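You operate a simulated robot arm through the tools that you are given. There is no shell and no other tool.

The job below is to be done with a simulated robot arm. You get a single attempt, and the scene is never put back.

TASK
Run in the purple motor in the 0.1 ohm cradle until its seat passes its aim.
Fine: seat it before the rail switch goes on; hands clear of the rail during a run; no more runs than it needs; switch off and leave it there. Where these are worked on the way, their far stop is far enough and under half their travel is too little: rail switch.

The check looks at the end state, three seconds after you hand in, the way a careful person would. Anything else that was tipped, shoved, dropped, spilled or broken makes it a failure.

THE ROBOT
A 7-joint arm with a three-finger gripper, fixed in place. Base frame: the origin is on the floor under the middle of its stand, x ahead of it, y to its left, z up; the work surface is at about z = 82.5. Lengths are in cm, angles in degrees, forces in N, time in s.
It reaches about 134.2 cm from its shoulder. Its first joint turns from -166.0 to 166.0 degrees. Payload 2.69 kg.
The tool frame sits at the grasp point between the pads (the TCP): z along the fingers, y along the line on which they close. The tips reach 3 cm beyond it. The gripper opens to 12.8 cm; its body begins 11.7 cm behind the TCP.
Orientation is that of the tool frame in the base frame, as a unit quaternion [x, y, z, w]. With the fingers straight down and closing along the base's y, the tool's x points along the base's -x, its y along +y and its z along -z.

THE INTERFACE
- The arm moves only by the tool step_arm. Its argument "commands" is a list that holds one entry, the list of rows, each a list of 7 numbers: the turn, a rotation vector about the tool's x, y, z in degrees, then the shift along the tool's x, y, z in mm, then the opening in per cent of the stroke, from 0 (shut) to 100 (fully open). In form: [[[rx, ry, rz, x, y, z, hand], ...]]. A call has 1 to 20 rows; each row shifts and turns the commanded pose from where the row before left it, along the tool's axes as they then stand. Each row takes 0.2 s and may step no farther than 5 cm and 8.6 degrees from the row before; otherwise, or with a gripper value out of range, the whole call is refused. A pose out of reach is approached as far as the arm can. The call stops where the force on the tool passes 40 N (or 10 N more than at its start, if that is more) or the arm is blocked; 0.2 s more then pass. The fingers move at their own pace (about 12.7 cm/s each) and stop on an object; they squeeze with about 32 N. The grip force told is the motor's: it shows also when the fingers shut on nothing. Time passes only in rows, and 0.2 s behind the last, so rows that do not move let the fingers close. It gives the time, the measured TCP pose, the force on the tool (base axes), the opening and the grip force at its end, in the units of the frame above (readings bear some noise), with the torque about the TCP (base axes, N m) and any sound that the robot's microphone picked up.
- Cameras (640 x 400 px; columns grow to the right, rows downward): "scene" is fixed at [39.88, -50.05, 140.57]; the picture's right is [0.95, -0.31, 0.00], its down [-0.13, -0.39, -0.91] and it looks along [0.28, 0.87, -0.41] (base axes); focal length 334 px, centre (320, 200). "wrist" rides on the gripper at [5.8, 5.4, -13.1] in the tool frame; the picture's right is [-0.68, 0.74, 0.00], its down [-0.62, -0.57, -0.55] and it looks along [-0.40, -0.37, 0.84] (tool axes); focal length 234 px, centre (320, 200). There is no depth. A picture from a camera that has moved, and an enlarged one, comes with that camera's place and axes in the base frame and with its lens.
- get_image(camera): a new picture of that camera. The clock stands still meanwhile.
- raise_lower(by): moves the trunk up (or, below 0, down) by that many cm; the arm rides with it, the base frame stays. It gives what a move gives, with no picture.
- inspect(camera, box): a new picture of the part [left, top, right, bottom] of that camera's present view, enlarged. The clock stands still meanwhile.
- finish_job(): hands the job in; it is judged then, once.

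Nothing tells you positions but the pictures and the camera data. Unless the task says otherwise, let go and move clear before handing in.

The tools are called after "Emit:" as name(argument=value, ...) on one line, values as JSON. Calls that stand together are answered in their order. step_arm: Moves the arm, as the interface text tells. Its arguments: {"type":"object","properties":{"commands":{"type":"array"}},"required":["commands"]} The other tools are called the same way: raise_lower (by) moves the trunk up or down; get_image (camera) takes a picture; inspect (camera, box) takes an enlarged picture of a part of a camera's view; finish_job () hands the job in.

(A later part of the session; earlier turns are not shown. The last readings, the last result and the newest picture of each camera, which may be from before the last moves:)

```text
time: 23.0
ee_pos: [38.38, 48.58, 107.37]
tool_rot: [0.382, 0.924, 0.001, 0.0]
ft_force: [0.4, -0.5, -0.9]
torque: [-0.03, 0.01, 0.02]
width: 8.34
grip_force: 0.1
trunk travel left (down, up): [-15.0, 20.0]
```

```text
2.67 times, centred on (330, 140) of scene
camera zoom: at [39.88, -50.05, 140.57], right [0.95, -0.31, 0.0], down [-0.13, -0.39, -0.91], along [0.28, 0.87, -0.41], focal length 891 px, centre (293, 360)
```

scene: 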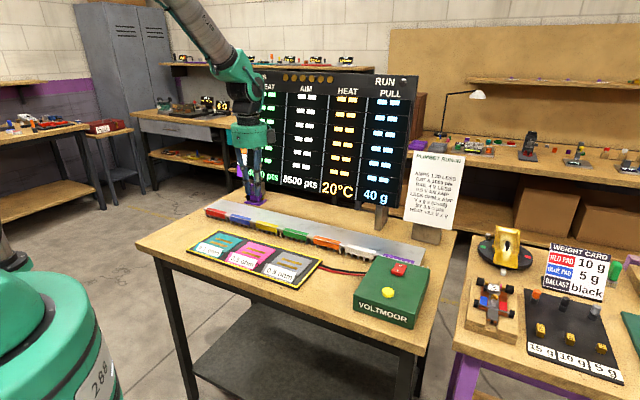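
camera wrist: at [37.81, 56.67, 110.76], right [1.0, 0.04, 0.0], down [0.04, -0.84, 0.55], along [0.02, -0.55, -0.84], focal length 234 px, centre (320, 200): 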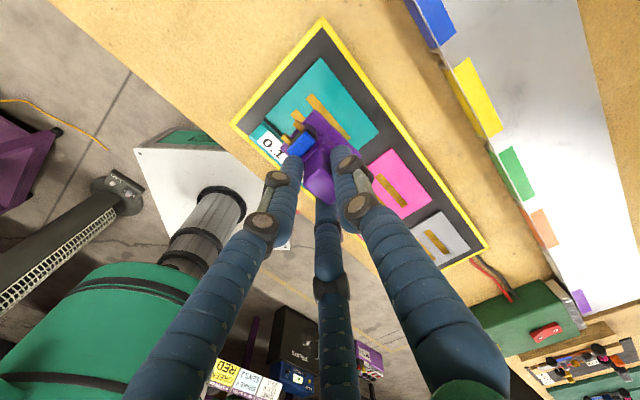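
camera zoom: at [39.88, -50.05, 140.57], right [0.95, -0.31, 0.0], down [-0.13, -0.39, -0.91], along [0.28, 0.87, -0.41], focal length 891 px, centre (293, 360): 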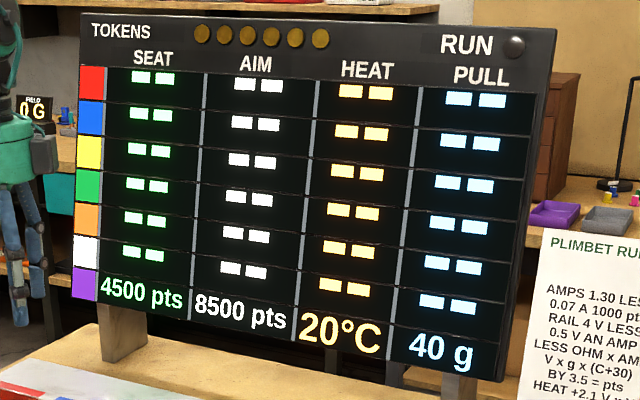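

The motor is seated centrally on the 0.1 ohm cradle's strips, and the board still reads 4500 / 8500 / 20°C / 40 g with six tokens. Next I'll move over to the green box to measure the rail switch and the yellow button.

Emit:
step_arm(commands=[[[0, 0, 0, -20, 0, 0, 50], [0, 0, 0, -42, -1, 0, 50], [0, 0, 0, -42, -1, 0, 50], [0, 0, 0, -42, -1, 0, 50], [0, 0, 0, -42, -1, 0, 50], [0, 0, 0, -42, -1, 0, 50], [0, 0, 0, -42, -1, 0, 50], [0, 0, 0, -42, -1, 0, 50], [0, 0, 0, -42, -1, 0, 50], [0, 0, 0, -42, -1, 0, 50], [0, 0, 0, -42, -1, 0, 50], [0, 0, 0, -42, -1, 0, 50], [0, 0, 0, -42, -1, 0, 50], [0, 0, 0, -19, -1, 0, 50], [0, 0, 0, 0, 0, 0, 50], [0, 0, 0, 0, 0, 0, 50]]])

Emit:
get_image(camera="wrist")

Emit:
get_image(camera="scene")

```text
time: 26.4
ee_pos: [75.64, 9.3, 107.56]
tool_rot: [0.383, 0.924, -0.001, -0.001]
ft_force: [0.3, 0.6, -0.9]
torque: [-0.01, 0.0, 0.01]
width: 6.39
grip_force: 0.1
trunk travel left (down, up): [-15.0, 20.0]
```

```text
taken
camera wrist: at [75.46, 17.33, 120.52], right [1.0, 0.04, 0.0], down [0.04, -0.84, 0.55], along [0.02, -0.55, -0.84], focal length 234 px, centre (320, 200)
```

wrist: 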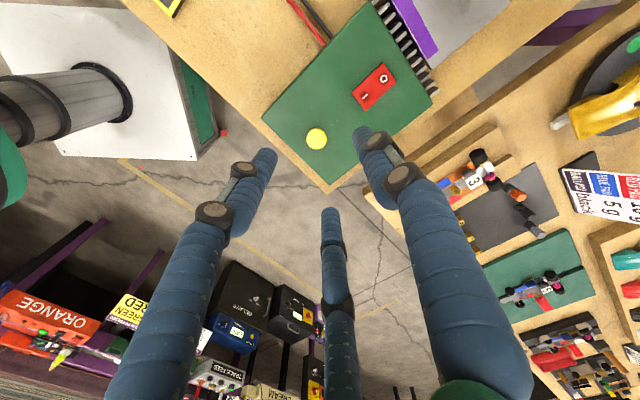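

```text
taken
```

scene: 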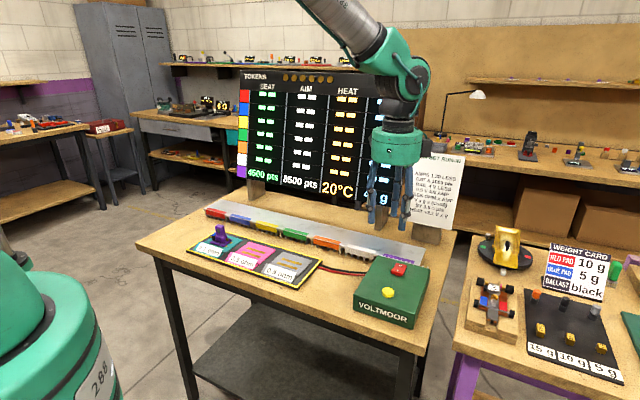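

The box with its red rocker and yellow button is clear in the wrist view. I'll zoom in to locate both precisely.

Emit:
inspect(camera="wrist", box=[260, 20, 440, 190])

Emit:
inspect(camera="wrist", box=[340, 50, 410, 120])

Emit:
inspect(camera="scene", box=[360, 250, 430, 310])

```text
2.35 times, centred on (350, 105) of wrist
camera zoom: at [75.46, 17.33, 120.52], right [1.0, 0.04, 0.0], down [0.04, -0.84, 0.55], along [0.02, -0.55, -0.84], focal length 551 px, centre (249, 424)
```

zoom: 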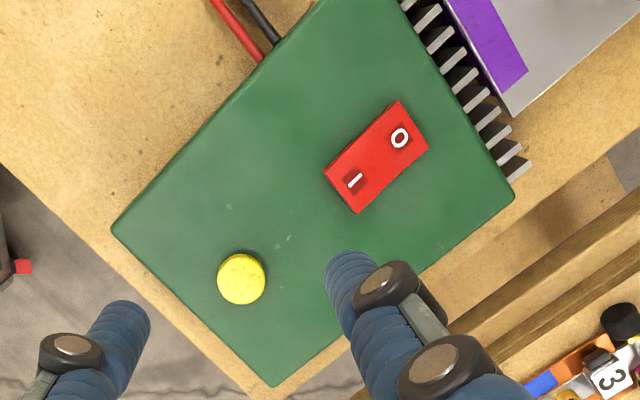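

```text
5.71 times, centred on (375, 85) of wrist
camera zoom: at [75.46, 17.33, 120.52], right [1.0, 0.04, 0.0], down [0.04, -0.84, 0.55], along [0.02, -0.55, -0.84], focal length 1338 px, centre (6, 857)
```

zoom: 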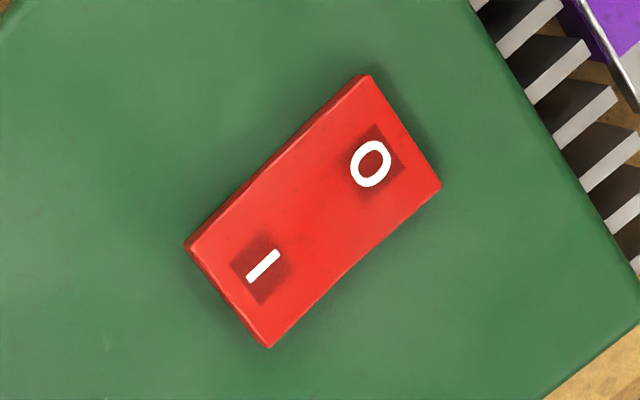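

```text
6.67 times, centred on (395, 280) of scene
camera zoom: at [39.88, -50.05, 140.57], right [0.95, -0.31, 0.0], down [-0.13, -0.39, -0.91], along [0.28, 0.87, -0.41], focal length 2227 px, centre (-180, -333)
```

zoom: 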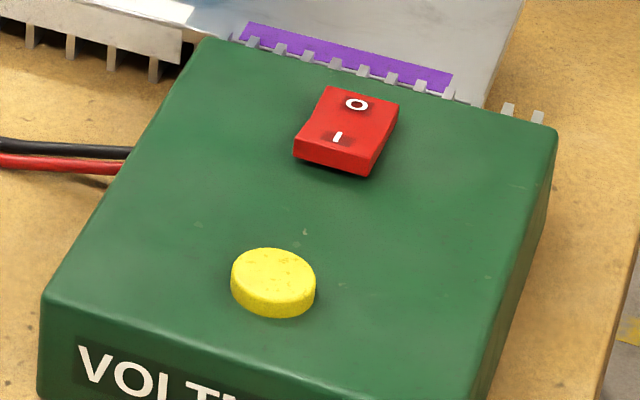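

The rocker measures about 5 by 3 cm, with its raised "I" end toward me and its centre at about (82.4, 13.2). The button is near (75.4, 6.5). I'll use the back finger alone with a small tilt so the other two stay higher, and hover it over the "I" end first.

Emit:
step_arm(commands=[[[0, 0, 0, -20, 24.5, 0, 50], [0, 0, 0, 0, 0, 35, 50], [0, 0, 0, 0, 0, 35, 50], [0, 0, 0, 0, 0, 35, 50], [5, 0, 0, 0, 0, 0, 50], [5, 0, 0, 0, 0, 0, 50], [0, 0, 0, 0, 0, 0, 50], [0, 0, 0, 0, 0, 0, 50]]])

Emit:
get_image(camera="wrist")

Emit:
inspect(camera="scene", box=[350, 200, 450, 310])

```text
time: 28.2
ee_pos: [78.9, 9.5, 96.94]
tool_rot: [0.381, 0.921, -0.08, -0.033]
ft_force: [0.8, -0.9, 0.4]
torque: [0.01, -0.01, 0.01]
width: 6.39
grip_force: 0.1
trunk travel left (down, up): [-15.0, 20.0]
```

```text
taken
camera wrist: at [80.22, 19.08, 108.88], right [0.99, 0.03, -0.13], down [0.11, -0.76, 0.64], along [-0.08, -0.65, -0.76], focal length 234 px, centre (320, 200)
```

wrist: 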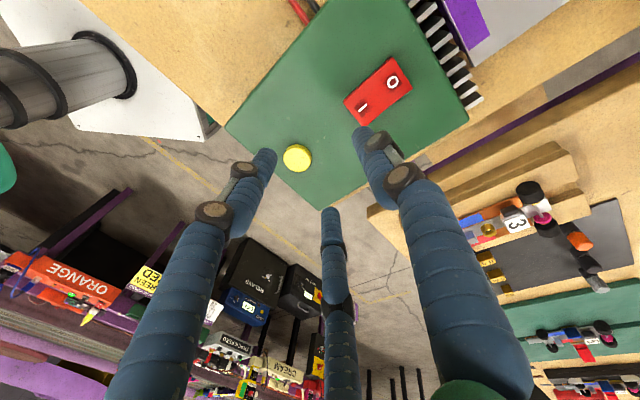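

```text
3.64 times, centred on (400, 255) of scene
camera zoom: at [39.88, -50.05, 140.57], right [0.95, -0.31, 0.0], down [-0.13, -0.39, -0.91], along [0.28, 0.87, -0.41], focal length 1215 px, centre (29, 0)
```

zoom: 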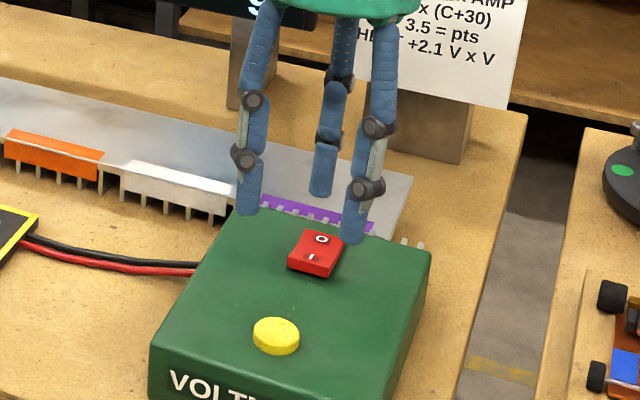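

The back fingertip is lined up directly over the "I" end. I'll lower most of the way and check before pressing.

Emit:
step_arm(commands=[[[0, 0, 0, 0, 3.65, 20.7, 50], [0, 0, 0, 0, 3.65, 20.7, 50], [0, 0, 0, 0, 0, 0, 50], [0, 0, 0, 0, 0, 0, 50]]])

Emit:
inspect(camera="wrist", box=[290, 60, 430, 200])

Emit:
inspect(camera="scene", box=[350, 210, 450, 310])

```text
time: 29.2
ee_pos: [78.76, 9.56, 92.68]
tool_rot: [0.381, 0.92, -0.081, -0.033]
ft_force: [0.7, -0.4, 0.6]
torque: [0.0, -0.03, 0.04]
width: 6.4
grip_force: 0.0
trunk travel left (down, up): [-15.0, 20.0]
```

```text
2.86 times, centred on (360, 130) of wrist
camera zoom: at [80.1, 19.05, 104.6], right [0.99, 0.03, -0.13], down [0.11, -0.76, 0.64], along [-0.08, -0.65, -0.76], focal length 669 px, centre (206, 400)
```

zoom: 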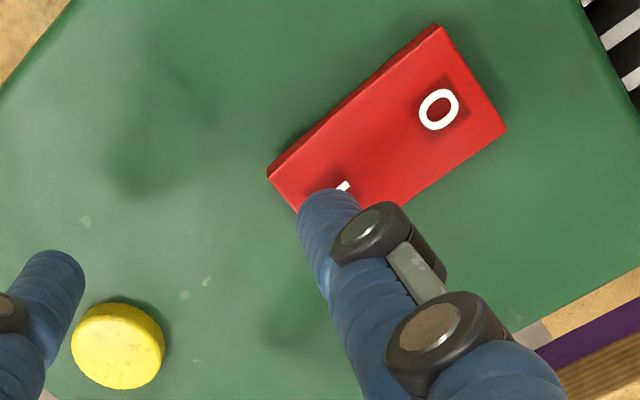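

```text
4.00 times, centred on (400, 260) of scene
camera zoom: at [39.88, -50.05, 140.57], right [0.95, -0.31, 0.0], down [-0.13, -0.39, -0.91], along [0.28, 0.87, -0.41], focal length 1336 px, centre (0, -40)
```

zoom: 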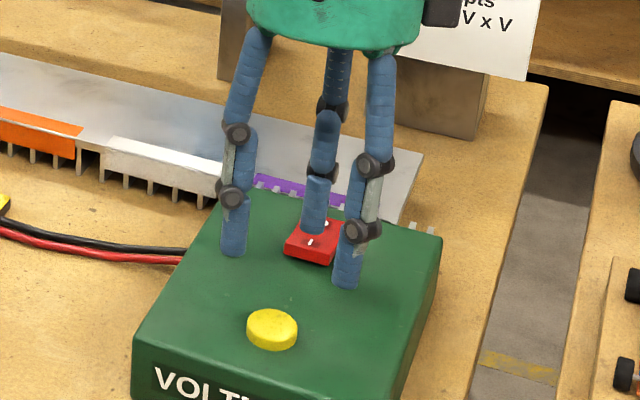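

The fingertip is about 1 cm above the "I" end. I'll lower in small steps to press it and watch the force.

Emit:
step_arm(commands=[[[0, 0, 0, 0, 0.7, 3.94, 50], [0, 0, 0, 0, 0.7, 3.94, 50], [0, 0, 0, 0, 0.52, 2.95, 50], [0, 0, 0, 0, 0, 0, 50]]])

Emit:
inspect(camera="wrist", box=[290, 60, 430, 200])

```text
time: 30.2
ee_pos: [78.66, 9.53, 91.69]
tool_rot: [0.381, 0.92, -0.081, -0.033]
ft_force: [-0.7, 0.2, -0.3]
torque: [0.0, -0.02, -0.01]
width: 6.4
grip_force: 0.1
trunk travel left (down, up): [-15.0, 20.0]
```

```text
2.86 times, centred on (360, 130) of wrist
camera zoom: at [80.1, 19.06, 103.5], right [0.99, 0.03, -0.13], down [0.11, -0.76, 0.64], along [-0.08, -0.65, -0.76], focal length 669 px, centre (206, 400)
```

zoom: 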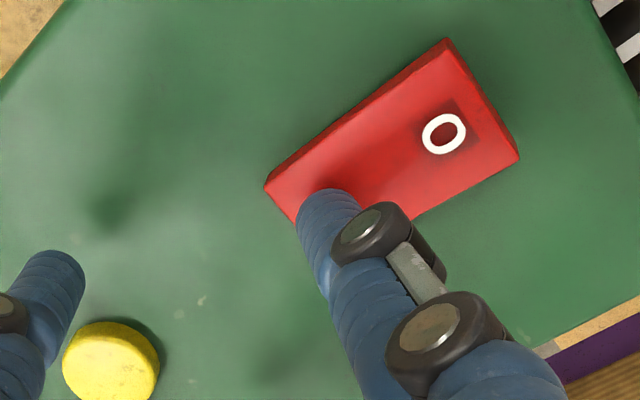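

It's just about touching. I'll press on in small steps.

Emit:
step_arm(commands=[[[0, 0, 0, 0, 0.35, 1.97, 50], [0, 0, 0, 0, 0.35, 1.97, 50], [0, 0, 0, 0, 0, 0, 50]]])

Emit:
inspect(camera="wrist", box=[290, 60, 430, 200])

Emit:
inspect(camera="scene", box=[350, 230, 430, 310])

```text
time: 31.0
ee_pos: [78.77, 9.56, 91.43]
tool_rot: [0.382, 0.92, -0.079, -0.032]
ft_force: [2.5, 3.3, 18.3]
torque: [0.65, -0.65, -0.01]
width: 6.7
grip_force: 2.3
trunk travel left (down, up): [-15.0, 20.0]
```

```text
2.86 times, centred on (360, 130) of wrist
camera zoom: at [80.12, 19.12, 103.39], right [0.99, 0.03, -0.12], down [0.11, -0.76, 0.64], along [-0.07, -0.65, -0.76], focal length 669 px, centre (206, 400)
```

zoom: 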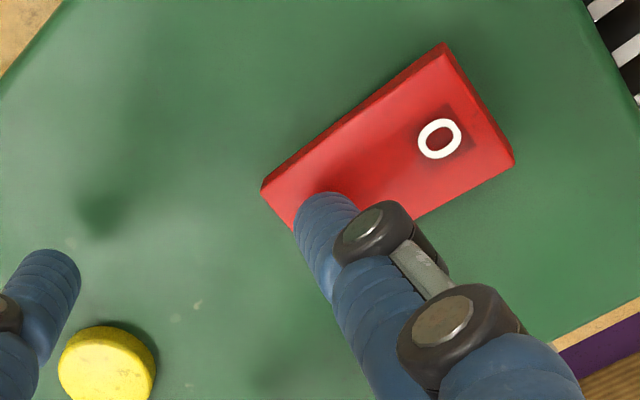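

```text
5.00 times, centred on (390, 270) of scene
camera zoom: at [39.88, -50.05, 140.57], right [0.95, -0.31, 0.0], down [-0.13, -0.39, -0.91], along [0.28, 0.87, -0.41], focal length 1670 px, centre (-30, -150)
```

zoom: 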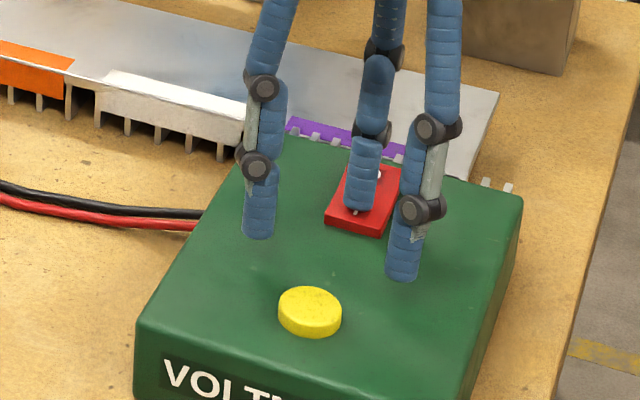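

The rocker is resisting at 18 N and the finger is giving slightly. I'll press a little further in small steps.

Emit:
step_arm(commands=[[[0, 0, 0, 0, 0.35, 1.97, 50], [0, 0, 0, 0, 0, 0, 50]]])

Emit:
inspect(camera="wrist", box=[290, 60, 430, 200])

Emit:
inspect(camera="scene", box=[350, 230, 430, 310])

```text
time: 31.6
ee_pos: [78.75, 9.57, 91.46]
tool_rot: [0.381, 0.92, -0.079, -0.031]
ft_force: [5.6, 9.0, 33.4]
torque: [1.32, -1.16, 0.13]
width: 7.3
grip_force: 5.7
trunk travel left (down, up): [-15.0, 20.0]
```

```text
2.86 times, centred on (360, 130) of wrist
camera zoom: at [80.11, 19.12, 103.28], right [0.99, 0.03, -0.12], down [0.11, -0.76, 0.64], along [-0.07, -0.65, -0.76], focal length 669 px, centre (206, 400)
```

zoom: 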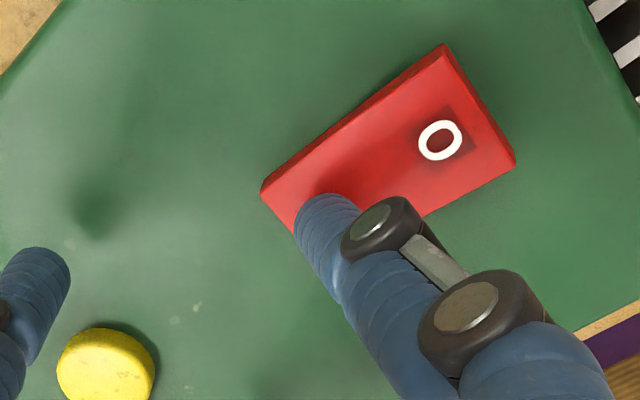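

```text
5.00 times, centred on (390, 270) of scene
camera zoom: at [39.88, -50.05, 140.57], right [0.95, -0.31, 0.0], down [-0.13, -0.39, -0.91], along [0.28, 0.87, -0.41], focal length 1670 px, centre (-30, -150)
```

zoom: 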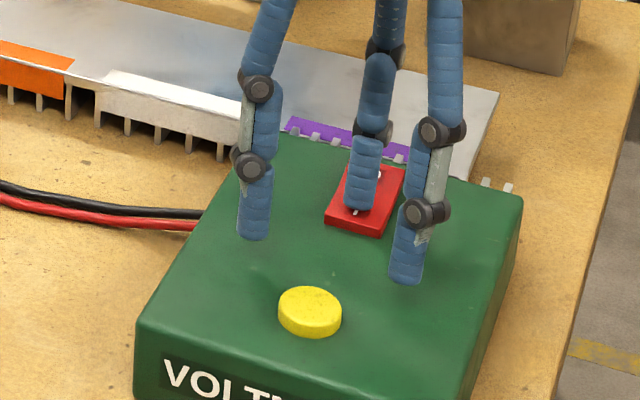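

The force is up to 33 N and the hand is barely moving. I'll look closely at whether the rocker has already gone over.

Emit:
inspect(camera="scene", box=[375, 250, 415, 285])

Emit:
get_image(camera="scene")

Emit:
inspect(camera="scene", box=[230, 65, 430, 215])

```text
11.43 times, centred on (395, 268) of scene
camera zoom: at [39.88, -50.05, 140.57], right [0.95, -0.31, 0.0], down [-0.13, -0.39, -0.91], along [0.28, 0.87, -0.41], focal length 3818 px, centre (-537, -571)
```

zoom: 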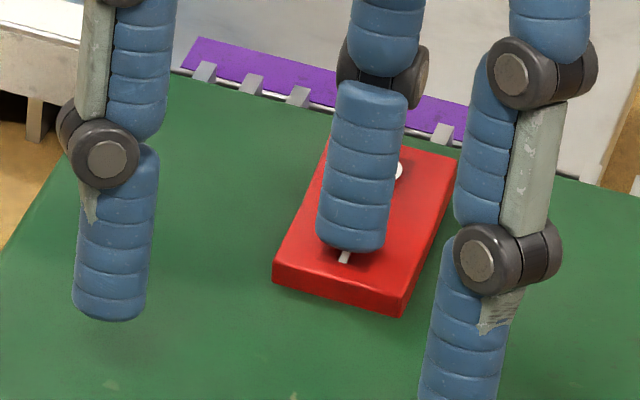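

```text
taken
```

scene: 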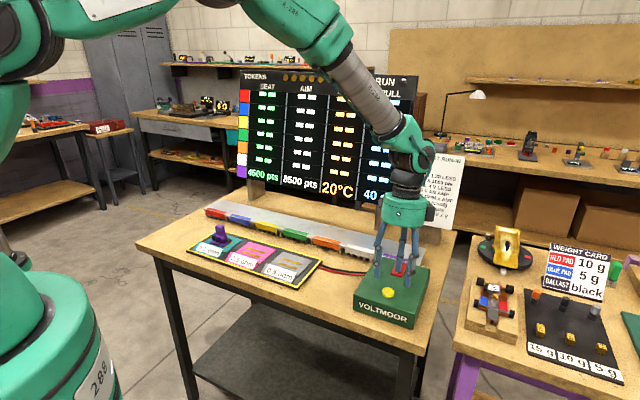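

```text
2.67 times, centred on (330, 140) of scene
camera zoom: at [39.88, -50.05, 140.57], right [0.95, -0.31, 0.0], down [-0.13, -0.39, -0.91], along [0.28, 0.87, -0.41], focal length 891 px, centre (293, 360)
```

zoom: 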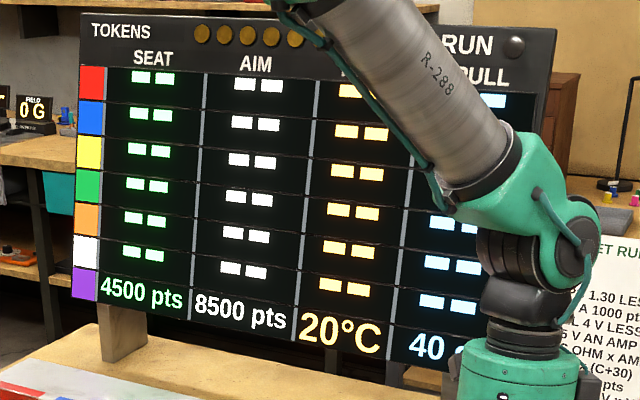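

The finger slid slightly past the "I" and is flexing, and the rocker looks only partly pushed. I'll back off and look at its state.

Emit:
step_arm(commands=[[[0, 0, 0, 0, -3.5, -19.7, 50], [0, 0, 0, 0, -3.5, -19.7, 50], [0, 0, 0, 0, 0, 0, 50], [0, 0, 0, 0, 0, 0, 50]]])

Emit:
inspect(camera="scene", box=[375, 250, 415, 285])

Emit:
inspect(camera="wrist", box=[290, 40, 430, 180])

```text
time: 32.6
ee_pos: [78.76, 9.5, 95.03]
tool_rot: [0.382, 0.92, -0.081, -0.033]
ft_force: [0.0, 0.7, 0.0]
torque: [-0.02, -0.03, 0.02]
width: 6.41
grip_force: 0.2
trunk travel left (down, up): [-15.0, 20.0]
```

```text
11.43 times, centred on (395, 268) of scene
camera zoom: at [39.88, -50.05, 140.57], right [0.95, -0.31, 0.0], down [-0.13, -0.39, -0.91], along [0.28, 0.87, -0.41], focal length 3818 px, centre (-537, -571)
```

zoom: 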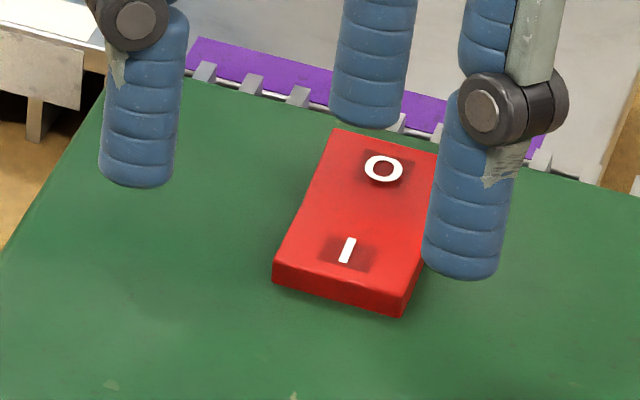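

```text
2.86 times, centred on (360, 110) of wrist
camera zoom: at [80.1, 19.02, 106.9], right [0.99, 0.03, -0.13], down [0.11, -0.76, 0.64], along [-0.08, -0.65, -0.76], focal length 669 px, centre (206, 457)
```

zoom: 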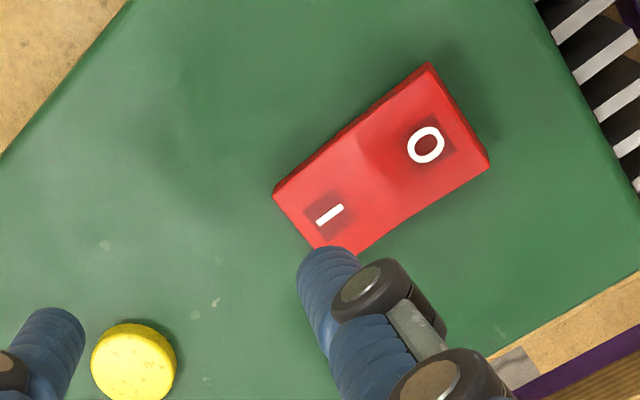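

The rocker's shape in the picture has changed: the "I" end looks lower and the "0" half raised. I'll zoom in more to judge whether it's at its stop.

Emit:
inspect(camera="wrist", box=[340, 55, 400, 105])

Emit:
inspect(camera="scene", box=[383, 256, 411, 280])

Emit:
inspect(camera="scene", box=[190, 210, 260, 270])

```text
8.00 times, centred on (370, 80) of wrist
camera zoom: at [80.1, 19.02, 106.9], right [0.99, 0.03, -0.13], down [0.11, -0.76, 0.64], along [-0.08, -0.65, -0.76], focal length 1873 px, centre (-80, 1160)
```

zoom: 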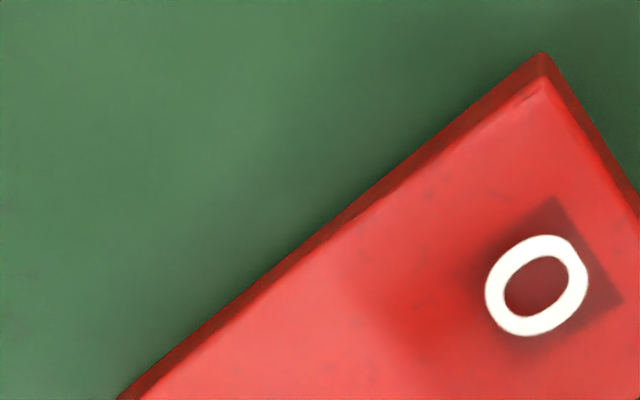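

```text
16.00 times, centred on (397, 268) of scene
camera zoom: at [39.88, -50.05, 140.57], right [0.95, -0.31, 0.0], down [-0.13, -0.39, -0.91], along [0.28, 0.87, -0.41], focal length 5345 px, centre (-912, -888)
```

zoom: 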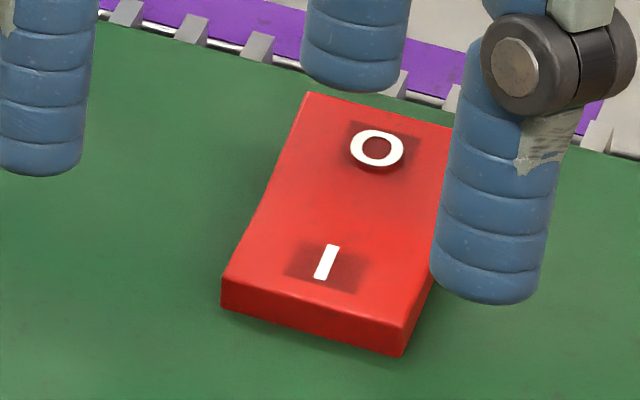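

```text
6.67 times, centred on (225, 240) of scene
camera zoom: at [39.88, -50.05, 140.57], right [0.95, -0.31, 0.0], down [-0.13, -0.39, -0.91], along [0.28, 0.87, -0.41], focal length 2227 px, centre (953, -67)
```

zoom: 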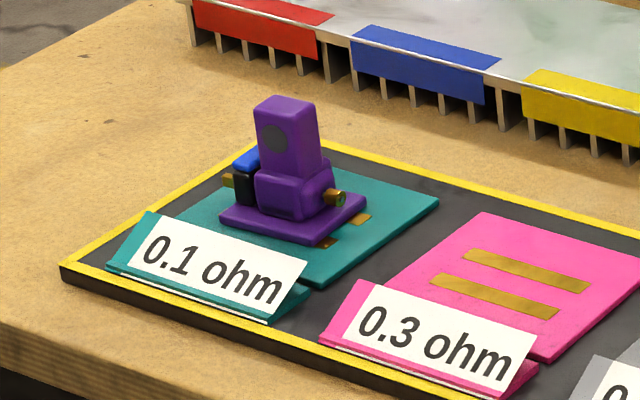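

The rocker now has its "0" half raised and looks to be on. I'll give it one more press closer to the "I" edge to be sure it's at its stop.

Emit:
step_arm(commands=[[[0, 0, 0, 0, -7.88, 1.39, 50], [0, 0, 0, 0, 3.1, 17.7, 50], [0, 0, 0, 0, 3.1, 17.7, 50], [0, 0, 0, 0, 0, 0, 50]]])

Emit:
step_arm(commands=[[[0, 0, 0, 0, 0.35, 1.97, 50], [0, 0, 0, 0, 0.35, 1.97, 50], [0, 0, 0, 0, 0, 0, 50]]])

Emit:
inspect(camera="scene", box=[375, 250, 415, 285])

```text
time: 33.6
ee_pos: [78.33, 8.94, 91.54]
tool_rot: [0.381, 0.92, -0.08, -0.033]
ft_force: [0.3, -0.2, 4.9]
torque: [0.15, -0.16, 0.01]
width: 6.44
grip_force: 0.8
trunk travel left (down, up): [-15.0, 20.0]
```

```text
time: 34.4
ee_pos: [78.26, 8.99, 91.37]
tool_rot: [0.381, 0.92, -0.079, -0.032]
ft_force: [1.1, 8.3, 25.1]
torque: [0.99, -0.75, 0.24]
width: 6.98
grip_force: 3.7
trunk travel left (down, up): [-15.0, 20.0]
```

```text
11.43 times, centred on (395, 268) of scene
camera zoom: at [39.88, -50.05, 140.57], right [0.95, -0.31, 0.0], down [-0.13, -0.39, -0.91], along [0.28, 0.87, -0.41], focal length 3818 px, centre (-537, -571)
```

zoom: 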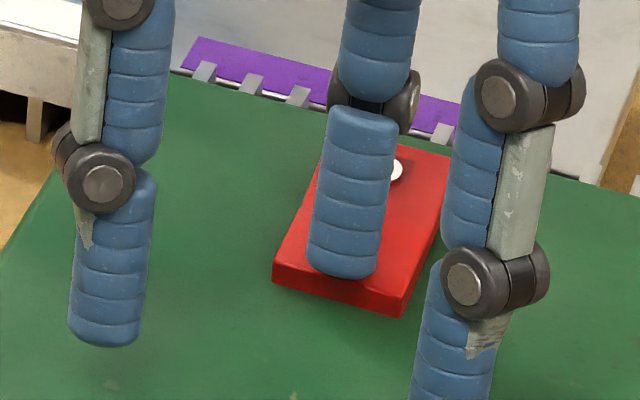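

The rocker didn't move any further under 25 N at its edge, so it's at its far stop. Next I'll lift and hover over the yellow button.

Emit:
step_arm(commands=[[[0, 0, 0, 0, -3.5, -19.7, 50], [0, 0, 0, 0, -3.5, -19.7, 50], [0, 0, 0, 1.5, -35.7, 6.3, 50], [0, 0, 0, 1.5, -35.7, 6.3, 50], [0, 0, 0, 0, 0, 0, 50], [0, 0, 0, 0, 0, 0, 50]]])

Emit:
inspect(camera="wrist", box=[290, 40, 430, 180])

Emit:
inspect(camera="scene", box=[350, 230, 440, 320])

Emit:
get_image(camera="scene")

```text
time: 35.8
ee_pos: [72.64, 4.12, 95.3]
tool_rot: [0.382, 0.92, -0.08, -0.033]
ft_force: [0.3, -0.3, -0.9]
torque: [0.01, 0.04, 0.0]
width: 6.41
grip_force: 0.1
trunk travel left (down, up): [-15.0, 20.0]
```

```text
2.86 times, centred on (360, 110) of wrist
camera zoom: at [73.98, 13.69, 107.04], right [0.99, 0.03, -0.13], down [0.11, -0.76, 0.64], along [-0.08, -0.65, -0.76], focal length 669 px, centre (206, 457)
```

zoom: 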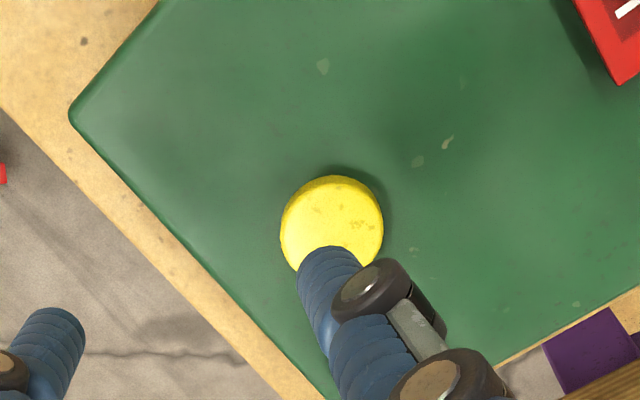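

```text
4.44 times, centred on (395, 275) of scene
camera zoom: at [39.88, -50.05, 140.57], right [0.95, -0.31, 0.0], down [-0.13, -0.39, -0.91], along [0.28, 0.87, -0.41], focal length 1485 px, centre (-13, -133)
```

zoom: 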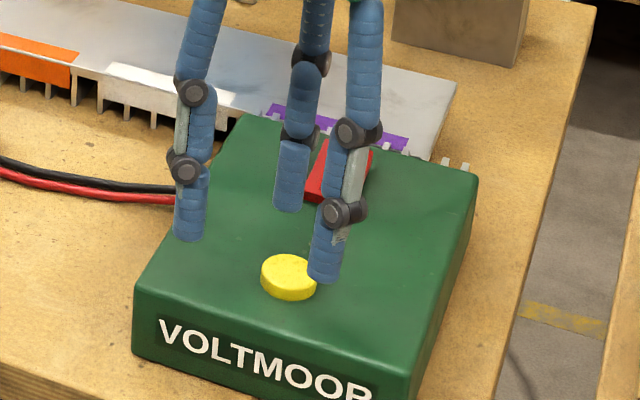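

```text
taken
```

scene: 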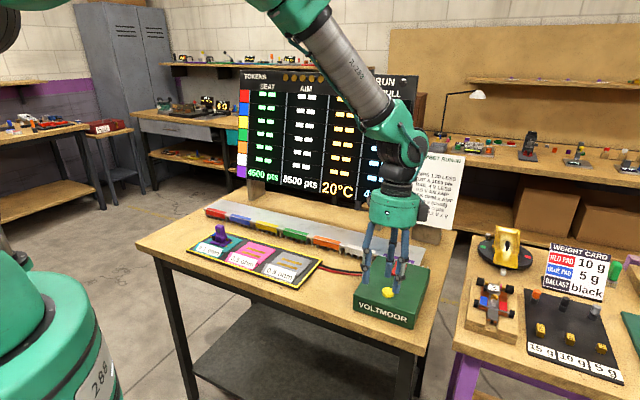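

The finger is lined up over the button. I'll lower to just above it.

Emit:
step_arm(commands=[[[0, 0, 0, 0, 2.6, 14.8, 50], [0, 0, 0, 0, 2.6, 14.8, 50], [0, 0, 0, 0, 0, 0, 50], [0, 0, 0, 0, 0, 0, 50]]])

Emit:
inspect(camera="wrist", box=[290, 60, 430, 200])

Emit:
inspect(camera="scene", box=[365, 265, 415, 315])

```text
time: 36.8
ee_pos: [72.65, 4.08, 91.98]
tool_rot: [0.382, 0.92, -0.081, -0.034]
ft_force: [0.5, 0.6, 0.0]
torque: [-0.01, -0.01, 0.01]
width: 6.42
grip_force: 0.0
trunk travel left (down, up): [-15.0, 20.0]
```

```text
2.86 times, centred on (360, 130) of wrist
camera zoom: at [74.09, 13.61, 103.93], right [0.99, 0.03, -0.13], down [0.11, -0.76, 0.64], along [-0.08, -0.65, -0.76], focal length 669 px, centre (206, 400)
```

zoom: 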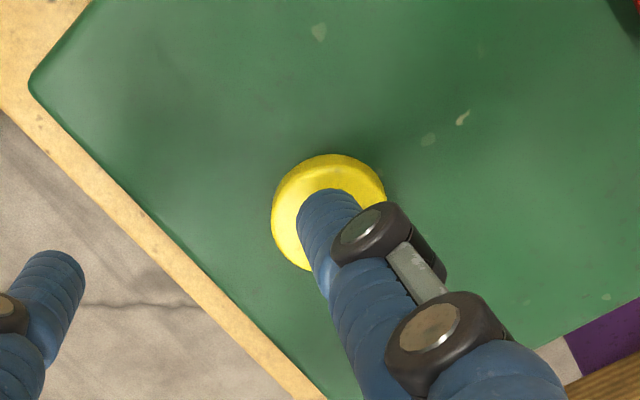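

```text
8.00 times, centred on (390, 290) of scene
camera zoom: at [39.88, -50.05, 140.57], right [0.95, -0.31, 0.0], down [-0.13, -0.39, -0.91], along [0.28, 0.87, -0.41], focal length 2672 px, centre (-240, -520)
```

zoom: 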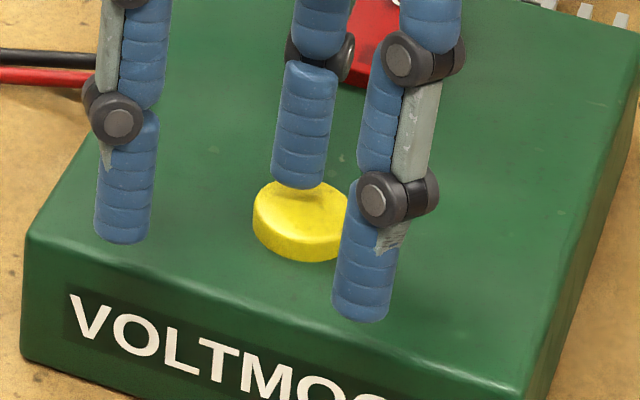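

The fingertip is over the button with under 1 cm to go. I'll press it once and lift away in the same move so the hand is clear.

Emit:
step_arm(commands=[[[0, 0, 0, 0, 0.7, 3.94, 50], [0, 0, 0, 0, 0.52, 2.95, 50], [0, 0, 0, 0, 0.35, 1.97, 50], [0, 0, 0, 0, 0.35, 1.97, 50], [0, 0, 0, 0, 0.17, 0.98, 50], [0, 0, 0, 0, -3.5, -19.7, 50], [0, 0, 0, 0, -7, -39, 50], [0, 0, 0, 0, -7, -39, 50]]])

Emit:
get_image(camera="scene")

Emit:
inspect(camera="scene", box=[230, 65, 430, 215])

```text
time: 38.6
ee_pos: [72.66, 4.1, 100.88]
tool_rot: [0.381, 0.92, -0.081, -0.034]
ft_force: [0.2, 0.0, 0.2]
torque: [-0.01, 0.02, -0.01]
width: 6.42
grip_force: 0.1
trunk travel left (down, up): [-15.0, 20.0]
heard: click
```

```text
taken
```

scene: 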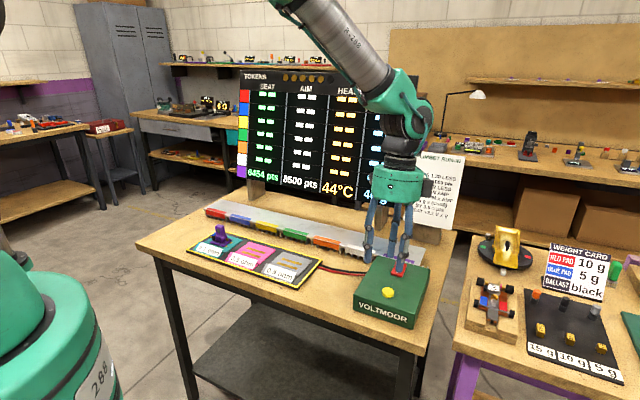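

```text
2.67 times, centred on (330, 140) of scene
camera zoom: at [39.88, -50.05, 140.57], right [0.95, -0.31, 0.0], down [-0.13, -0.39, -0.91], along [0.28, 0.87, -0.41], focal length 891 px, centre (293, 360)
```

zoom: 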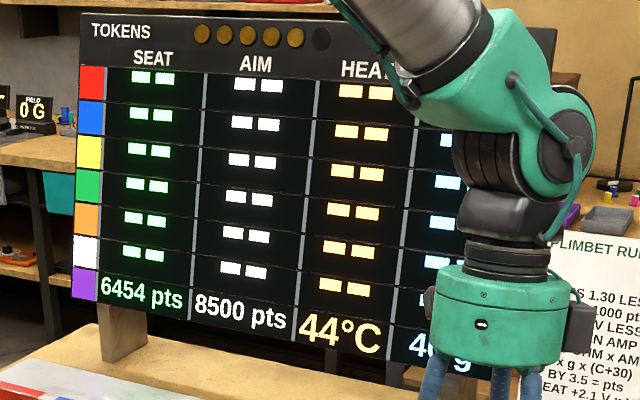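

The run registered: seat is 6454, heat is 44°C and five tokens are left. The aim of 8500 still needs one more run, so I'll wait briefly with the hand clear and confirm this run has ended.

Emit:
step_arm(commands=[[[0, 0, 0, 0, 0, 0, 50], [0, 0, 0, 0, 0, 0, 50], [0, 0, 0, 0, 0, 0, 50]]])

Emit:
inspect(camera="scene", box=[230, 65, 430, 215])

Emit:
inspect(camera="scene", box=[355, 250, 435, 330])

Emit:
inspect(camera="scene", box=[190, 210, 260, 270])

```text
time: 39.4
ee_pos: [72.85, 4.01, 100.83]
tool_rot: [0.382, 0.92, -0.08, -0.034]
ft_force: [0.0, -0.2, -0.4]
torque: [-0.02, 0.0, 0.0]
width: 6.39
grip_force: 0.1
trunk travel left (down, up): [-15.0, 20.0]
```

```text
2.67 times, centred on (330, 140) of scene
camera zoom: at [39.88, -50.05, 140.57], right [0.95, -0.31, 0.0], down [-0.13, -0.39, -0.91], along [0.28, 0.87, -0.41], focal length 891 px, centre (293, 360)
```

zoom: 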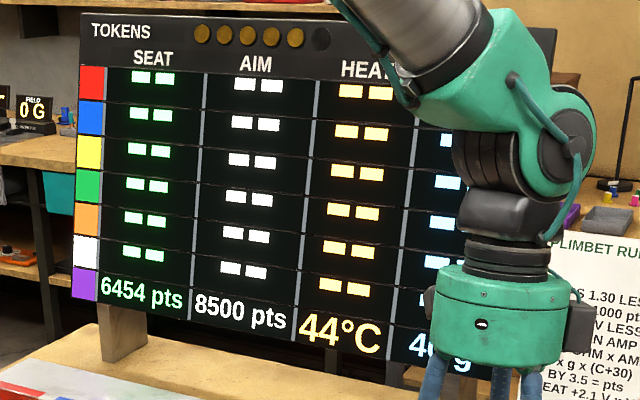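

```text
5.00 times, centred on (395, 290) of scene
camera zoom: at [39.88, -50.05, 140.57], right [0.95, -0.31, 0.0], down [-0.13, -0.39, -0.91], along [0.28, 0.87, -0.41], focal length 1670 px, centre (-55, -250)
```

zoom: 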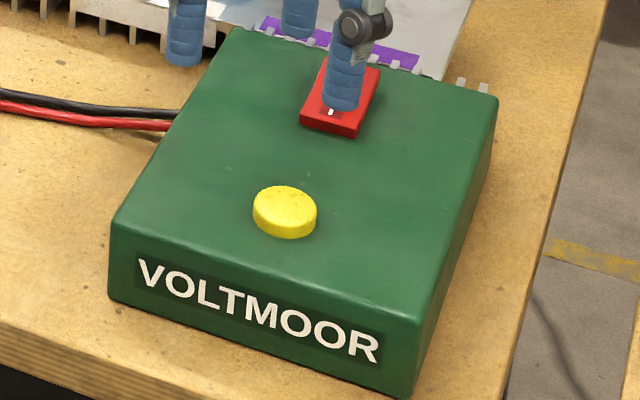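

```text
6.67 times, centred on (225, 240) of scene
camera zoom: at [39.88, -50.05, 140.57], right [0.95, -0.31, 0.0], down [-0.13, -0.39, -0.91], along [0.28, 0.87, -0.41], focal length 2227 px, centre (953, -67)
```

zoom: 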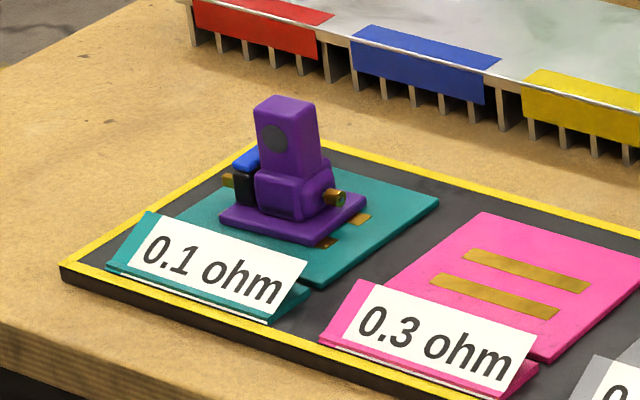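

The readout is steady at 6454 and 44°C, but the arm hides the RUN lamp. I'll shift the hand left, well above the bench, so I can see it.

Emit:
step_arm(commands=[[[0, 0, 0, 43, 0, 0, 50], [0, 0, 0, 43, 0, 0, 50], [0, 0, 0, 43, 0, 0, 50], [0, 0, 0, 0, 0, 0, 50]]])

Emit:
inspect(camera="scene", box=[230, 65, 430, 215])

```text
time: 40.4
ee_pos: [63.54, 13.16, 100.87]
tool_rot: [0.382, 0.92, -0.08, -0.034]
ft_force: [-0.1, 0.7, -0.8]
torque: [-0.01, -0.04, 0.04]
width: 6.39
grip_force: 0.0
trunk travel left (down, up): [-15.0, 20.0]
```

```text
2.67 times, centred on (330, 140) of scene
camera zoom: at [39.88, -50.05, 140.57], right [0.95, -0.31, 0.0], down [-0.13, -0.39, -0.91], along [0.28, 0.87, -0.41], focal length 891 px, centre (293, 360)
```

zoom: 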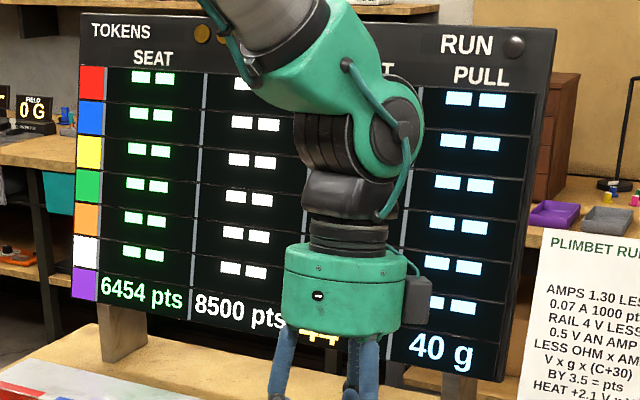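

The RUN lamp is dark, so the first run is over. By the card's formula one more run at 44°C should bring it to about 9400, past the aim. I'll go back over the button.

Emit:
step_arm(commands=[[[0, 0, 0, -43, 0, 0, 50], [0, 0, 0, -43, 0, 0, 50], [0, 0, 0, -43, 0, 0, 50], [0, 0, 0, 0, 7, 39, 50], [0, 0, 0, 0, 7, 39, 50], [0, 0, 0, 0, 1.4, 7.88, 50], [0, 0, 0, 0, 0, 0, 50], [0, 0, 0, 0, 0, 0, 50]]])

Emit:
inspect(camera="wrist", box=[290, 60, 430, 200])

Emit:
inspect(camera="scene", box=[365, 265, 415, 315])

Emit:
inspect(camera="scene", box=[230, 65, 430, 215])

```text
time: 42.2
ee_pos: [72.91, 4.04, 92.15]
tool_rot: [0.381, 0.92, -0.08, -0.033]
ft_force: [0.3, 0.3, -0.2]
torque: [0.02, -0.03, -0.01]
width: 6.4
grip_force: 0.0
trunk travel left (down, up): [-15.0, 20.0]
```

```text
2.86 times, centred on (360, 130) of wrist
camera zoom: at [74.1, 13.59, 103.95], right [0.99, 0.03, -0.13], down [0.11, -0.76, 0.64], along [-0.08, -0.65, -0.76], focal length 669 px, centre (206, 400)
```

zoom: 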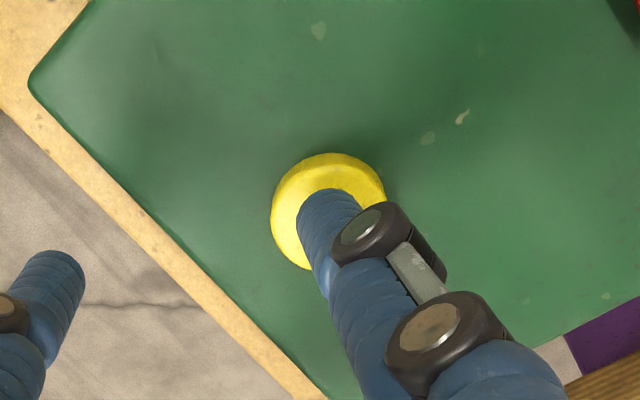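

```text
8.00 times, centred on (390, 290) of scene
camera zoom: at [39.88, -50.05, 140.57], right [0.95, -0.31, 0.0], down [-0.13, -0.39, -0.91], along [0.28, 0.87, -0.41], focal length 2672 px, centre (-240, -520)
```

zoom: 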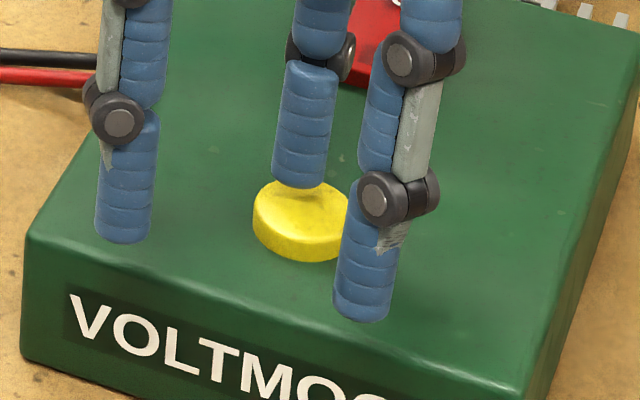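

```text
2.67 times, centred on (330, 140) of scene
camera zoom: at [39.88, -50.05, 140.57], right [0.95, -0.31, 0.0], down [-0.13, -0.39, -0.91], along [0.28, 0.87, -0.41], focal length 891 px, centre (293, 360)
```

zoom: 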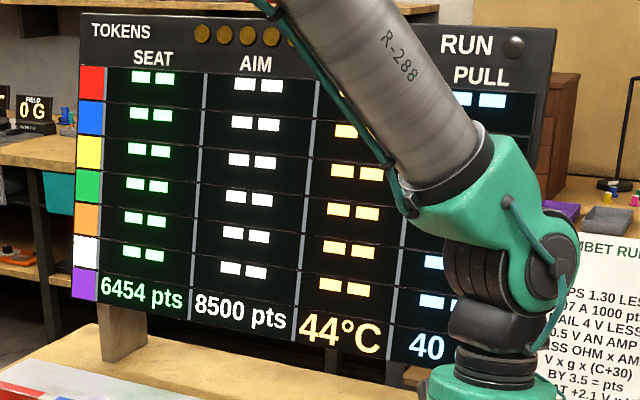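

The finger is at the same hover spot as before and the board still shows 6454 and 44°C with the RUN lamp dark. I'll press once more and lift clear.

Emit:
step_arm(commands=[[[0, 0, 0, 0, 0.7, 3.94, 50], [0, 0, 0, 0, 0.52, 2.95, 50], [0, 0, 0, 0, 0.35, 1.97, 50], [0, 0, 0, 0, 0.35, 1.97, 50], [0, 0, 0, 0, 0.17, 0.98, 50], [0, 0, 0, 0, -3.5, -19.7, 50], [0, 0, 0, 0, -7, -39, 50], [0, 0, 0, 0, -7, -39, 50]]])

Emit:
inspect(camera="scene", box=[230, 65, 430, 215])

```text
time: 44.0
ee_pos: [72.56, 3.99, 100.89]
tool_rot: [0.381, 0.92, -0.081, -0.034]
ft_force: [-0.4, -0.1, 0.8]
torque: [0.01, 0.0, -0.03]
width: 6.4
grip_force: 0.0
trunk travel left (down, up): [-15.0, 20.0]
heard: click
```

```text
2.67 times, centred on (330, 140) of scene
camera zoom: at [39.88, -50.05, 140.57], right [0.95, -0.31, 0.0], down [-0.13, -0.39, -0.91], along [0.28, 0.87, -0.41], focal length 891 px, centre (293, 360)
```

zoom: 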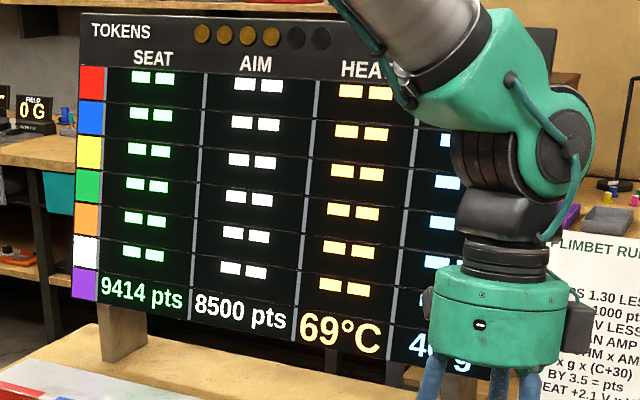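

The seat now reads 9414, past the 8500 aim, after two runs. I'll shift the hand to confirm the RUN lamp is out before switching the rail off.

Emit:
step_arm(commands=[[[0, 0, 0, 43, 0, 0, 50], [0, 0, 0, 43, 0, 0, 50], [0, 0, 0, 43, 0, 0, 50], [0, 0, 0, 0, 0, 0, 50], [0, 0, 0, 0, 0, 0, 50], [0, 0, 0, 0, 0, 0, 50]]])

Emit:
inspect(camera="scene", box=[230, 65, 430, 215])

Emit:
inspect(camera="scene", box=[375, 250, 415, 285])

```text
time: 45.4
ee_pos: [63.67, 13.15, 100.73]
tool_rot: [0.381, 0.92, -0.081, -0.034]
ft_force: [-0.4, -0.1, -0.4]
torque: [-0.02, 0.0, -0.02]
width: 6.39
grip_force: 0.0
trunk travel left (down, up): [-15.0, 20.0]
```

```text
2.67 times, centred on (330, 140) of scene
camera zoom: at [39.88, -50.05, 140.57], right [0.95, -0.31, 0.0], down [-0.13, -0.39, -0.91], along [0.28, 0.87, -0.41], focal length 891 px, centre (293, 360)
```

zoom: 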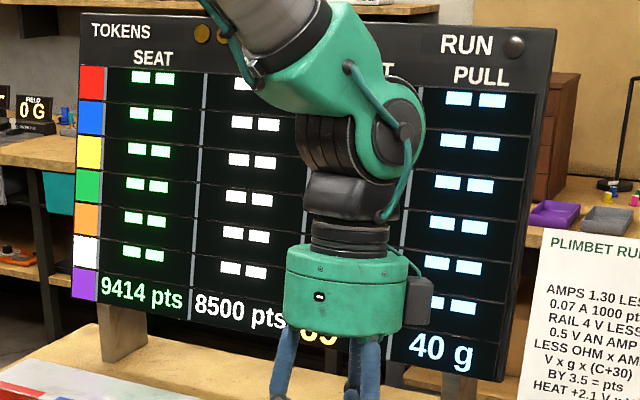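

```text
11.43 times, centred on (395, 268) of scene
camera zoom: at [39.88, -50.05, 140.57], right [0.95, -0.31, 0.0], down [-0.13, -0.39, -0.91], along [0.28, 0.87, -0.41], focal length 3818 px, centre (-537, -571)
```

zoom: 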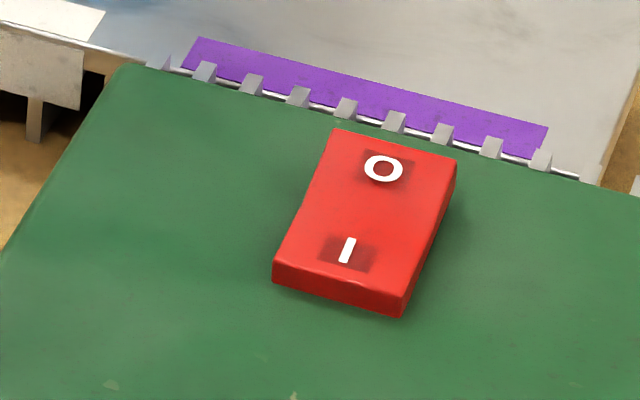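

The RUN lamp is dark and the rocker is clearly in the "I" position. I'll bring the finger over the "0" end to switch off.

Emit:
step_arm(commands=[[[0, 0, 0, -33, 28.1, -5, 50], [0, 0, 0, -33, 28.1, -5, 50], [0, 0, 0, -33, 28.1, -5, 50], [0, 0, 0, -33, 28, -4.9, 50], [0, 0, 0, 0, 4.8, 27.1, 50], [0, 0, 0, 0, 4.8, 27.1, 50], [0, 0, 0, 0, 0, 0, 50], [0, 0, 0, 0, 0, 0, 50]]])

Emit:
inspect(camera="wrist", box=[290, 40, 430, 180])

Emit:
inspect(camera="scene", box=[350, 210, 450, 310])

```text
time: 47.2
ee_pos: [81.13, 11.84, 95.38]
tool_rot: [0.381, 0.92, -0.08, -0.033]
ft_force: [0.8, -0.3, 0.0]
torque: [-0.01, 0.04, -0.05]
width: 6.41
grip_force: 0.0
trunk travel left (down, up): [-15.0, 20.0]
```

```text
2.86 times, centred on (360, 110) of wrist
camera zoom: at [82.45, 21.37, 107.26], right [0.99, 0.03, -0.13], down [0.11, -0.76, 0.64], along [-0.08, -0.65, -0.76], focal length 669 px, centre (206, 457)
```

zoom: 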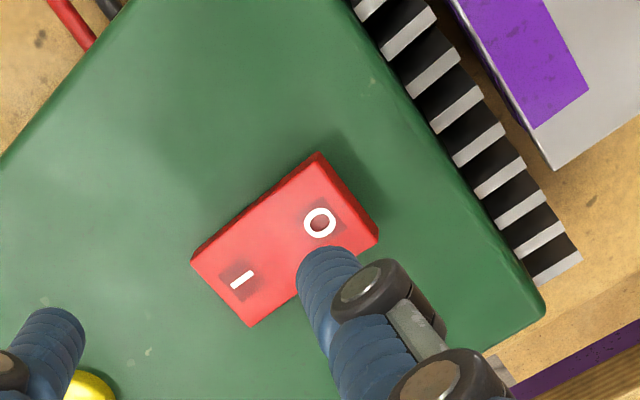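

```text
4.00 times, centred on (400, 260) of scene
camera zoom: at [39.88, -50.05, 140.57], right [0.95, -0.31, 0.0], down [-0.13, -0.39, -0.91], along [0.28, 0.87, -0.41], focal length 1336 px, centre (0, -40)
```

zoom: 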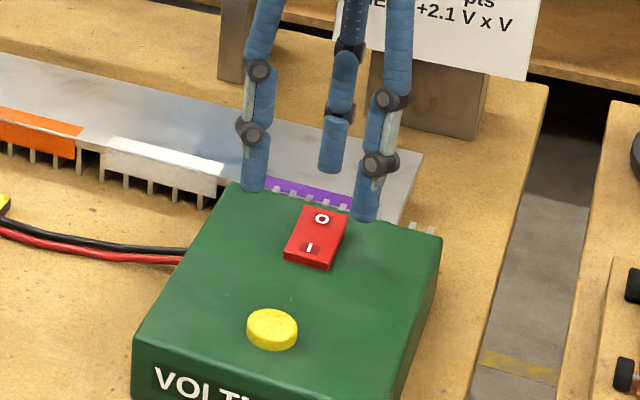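

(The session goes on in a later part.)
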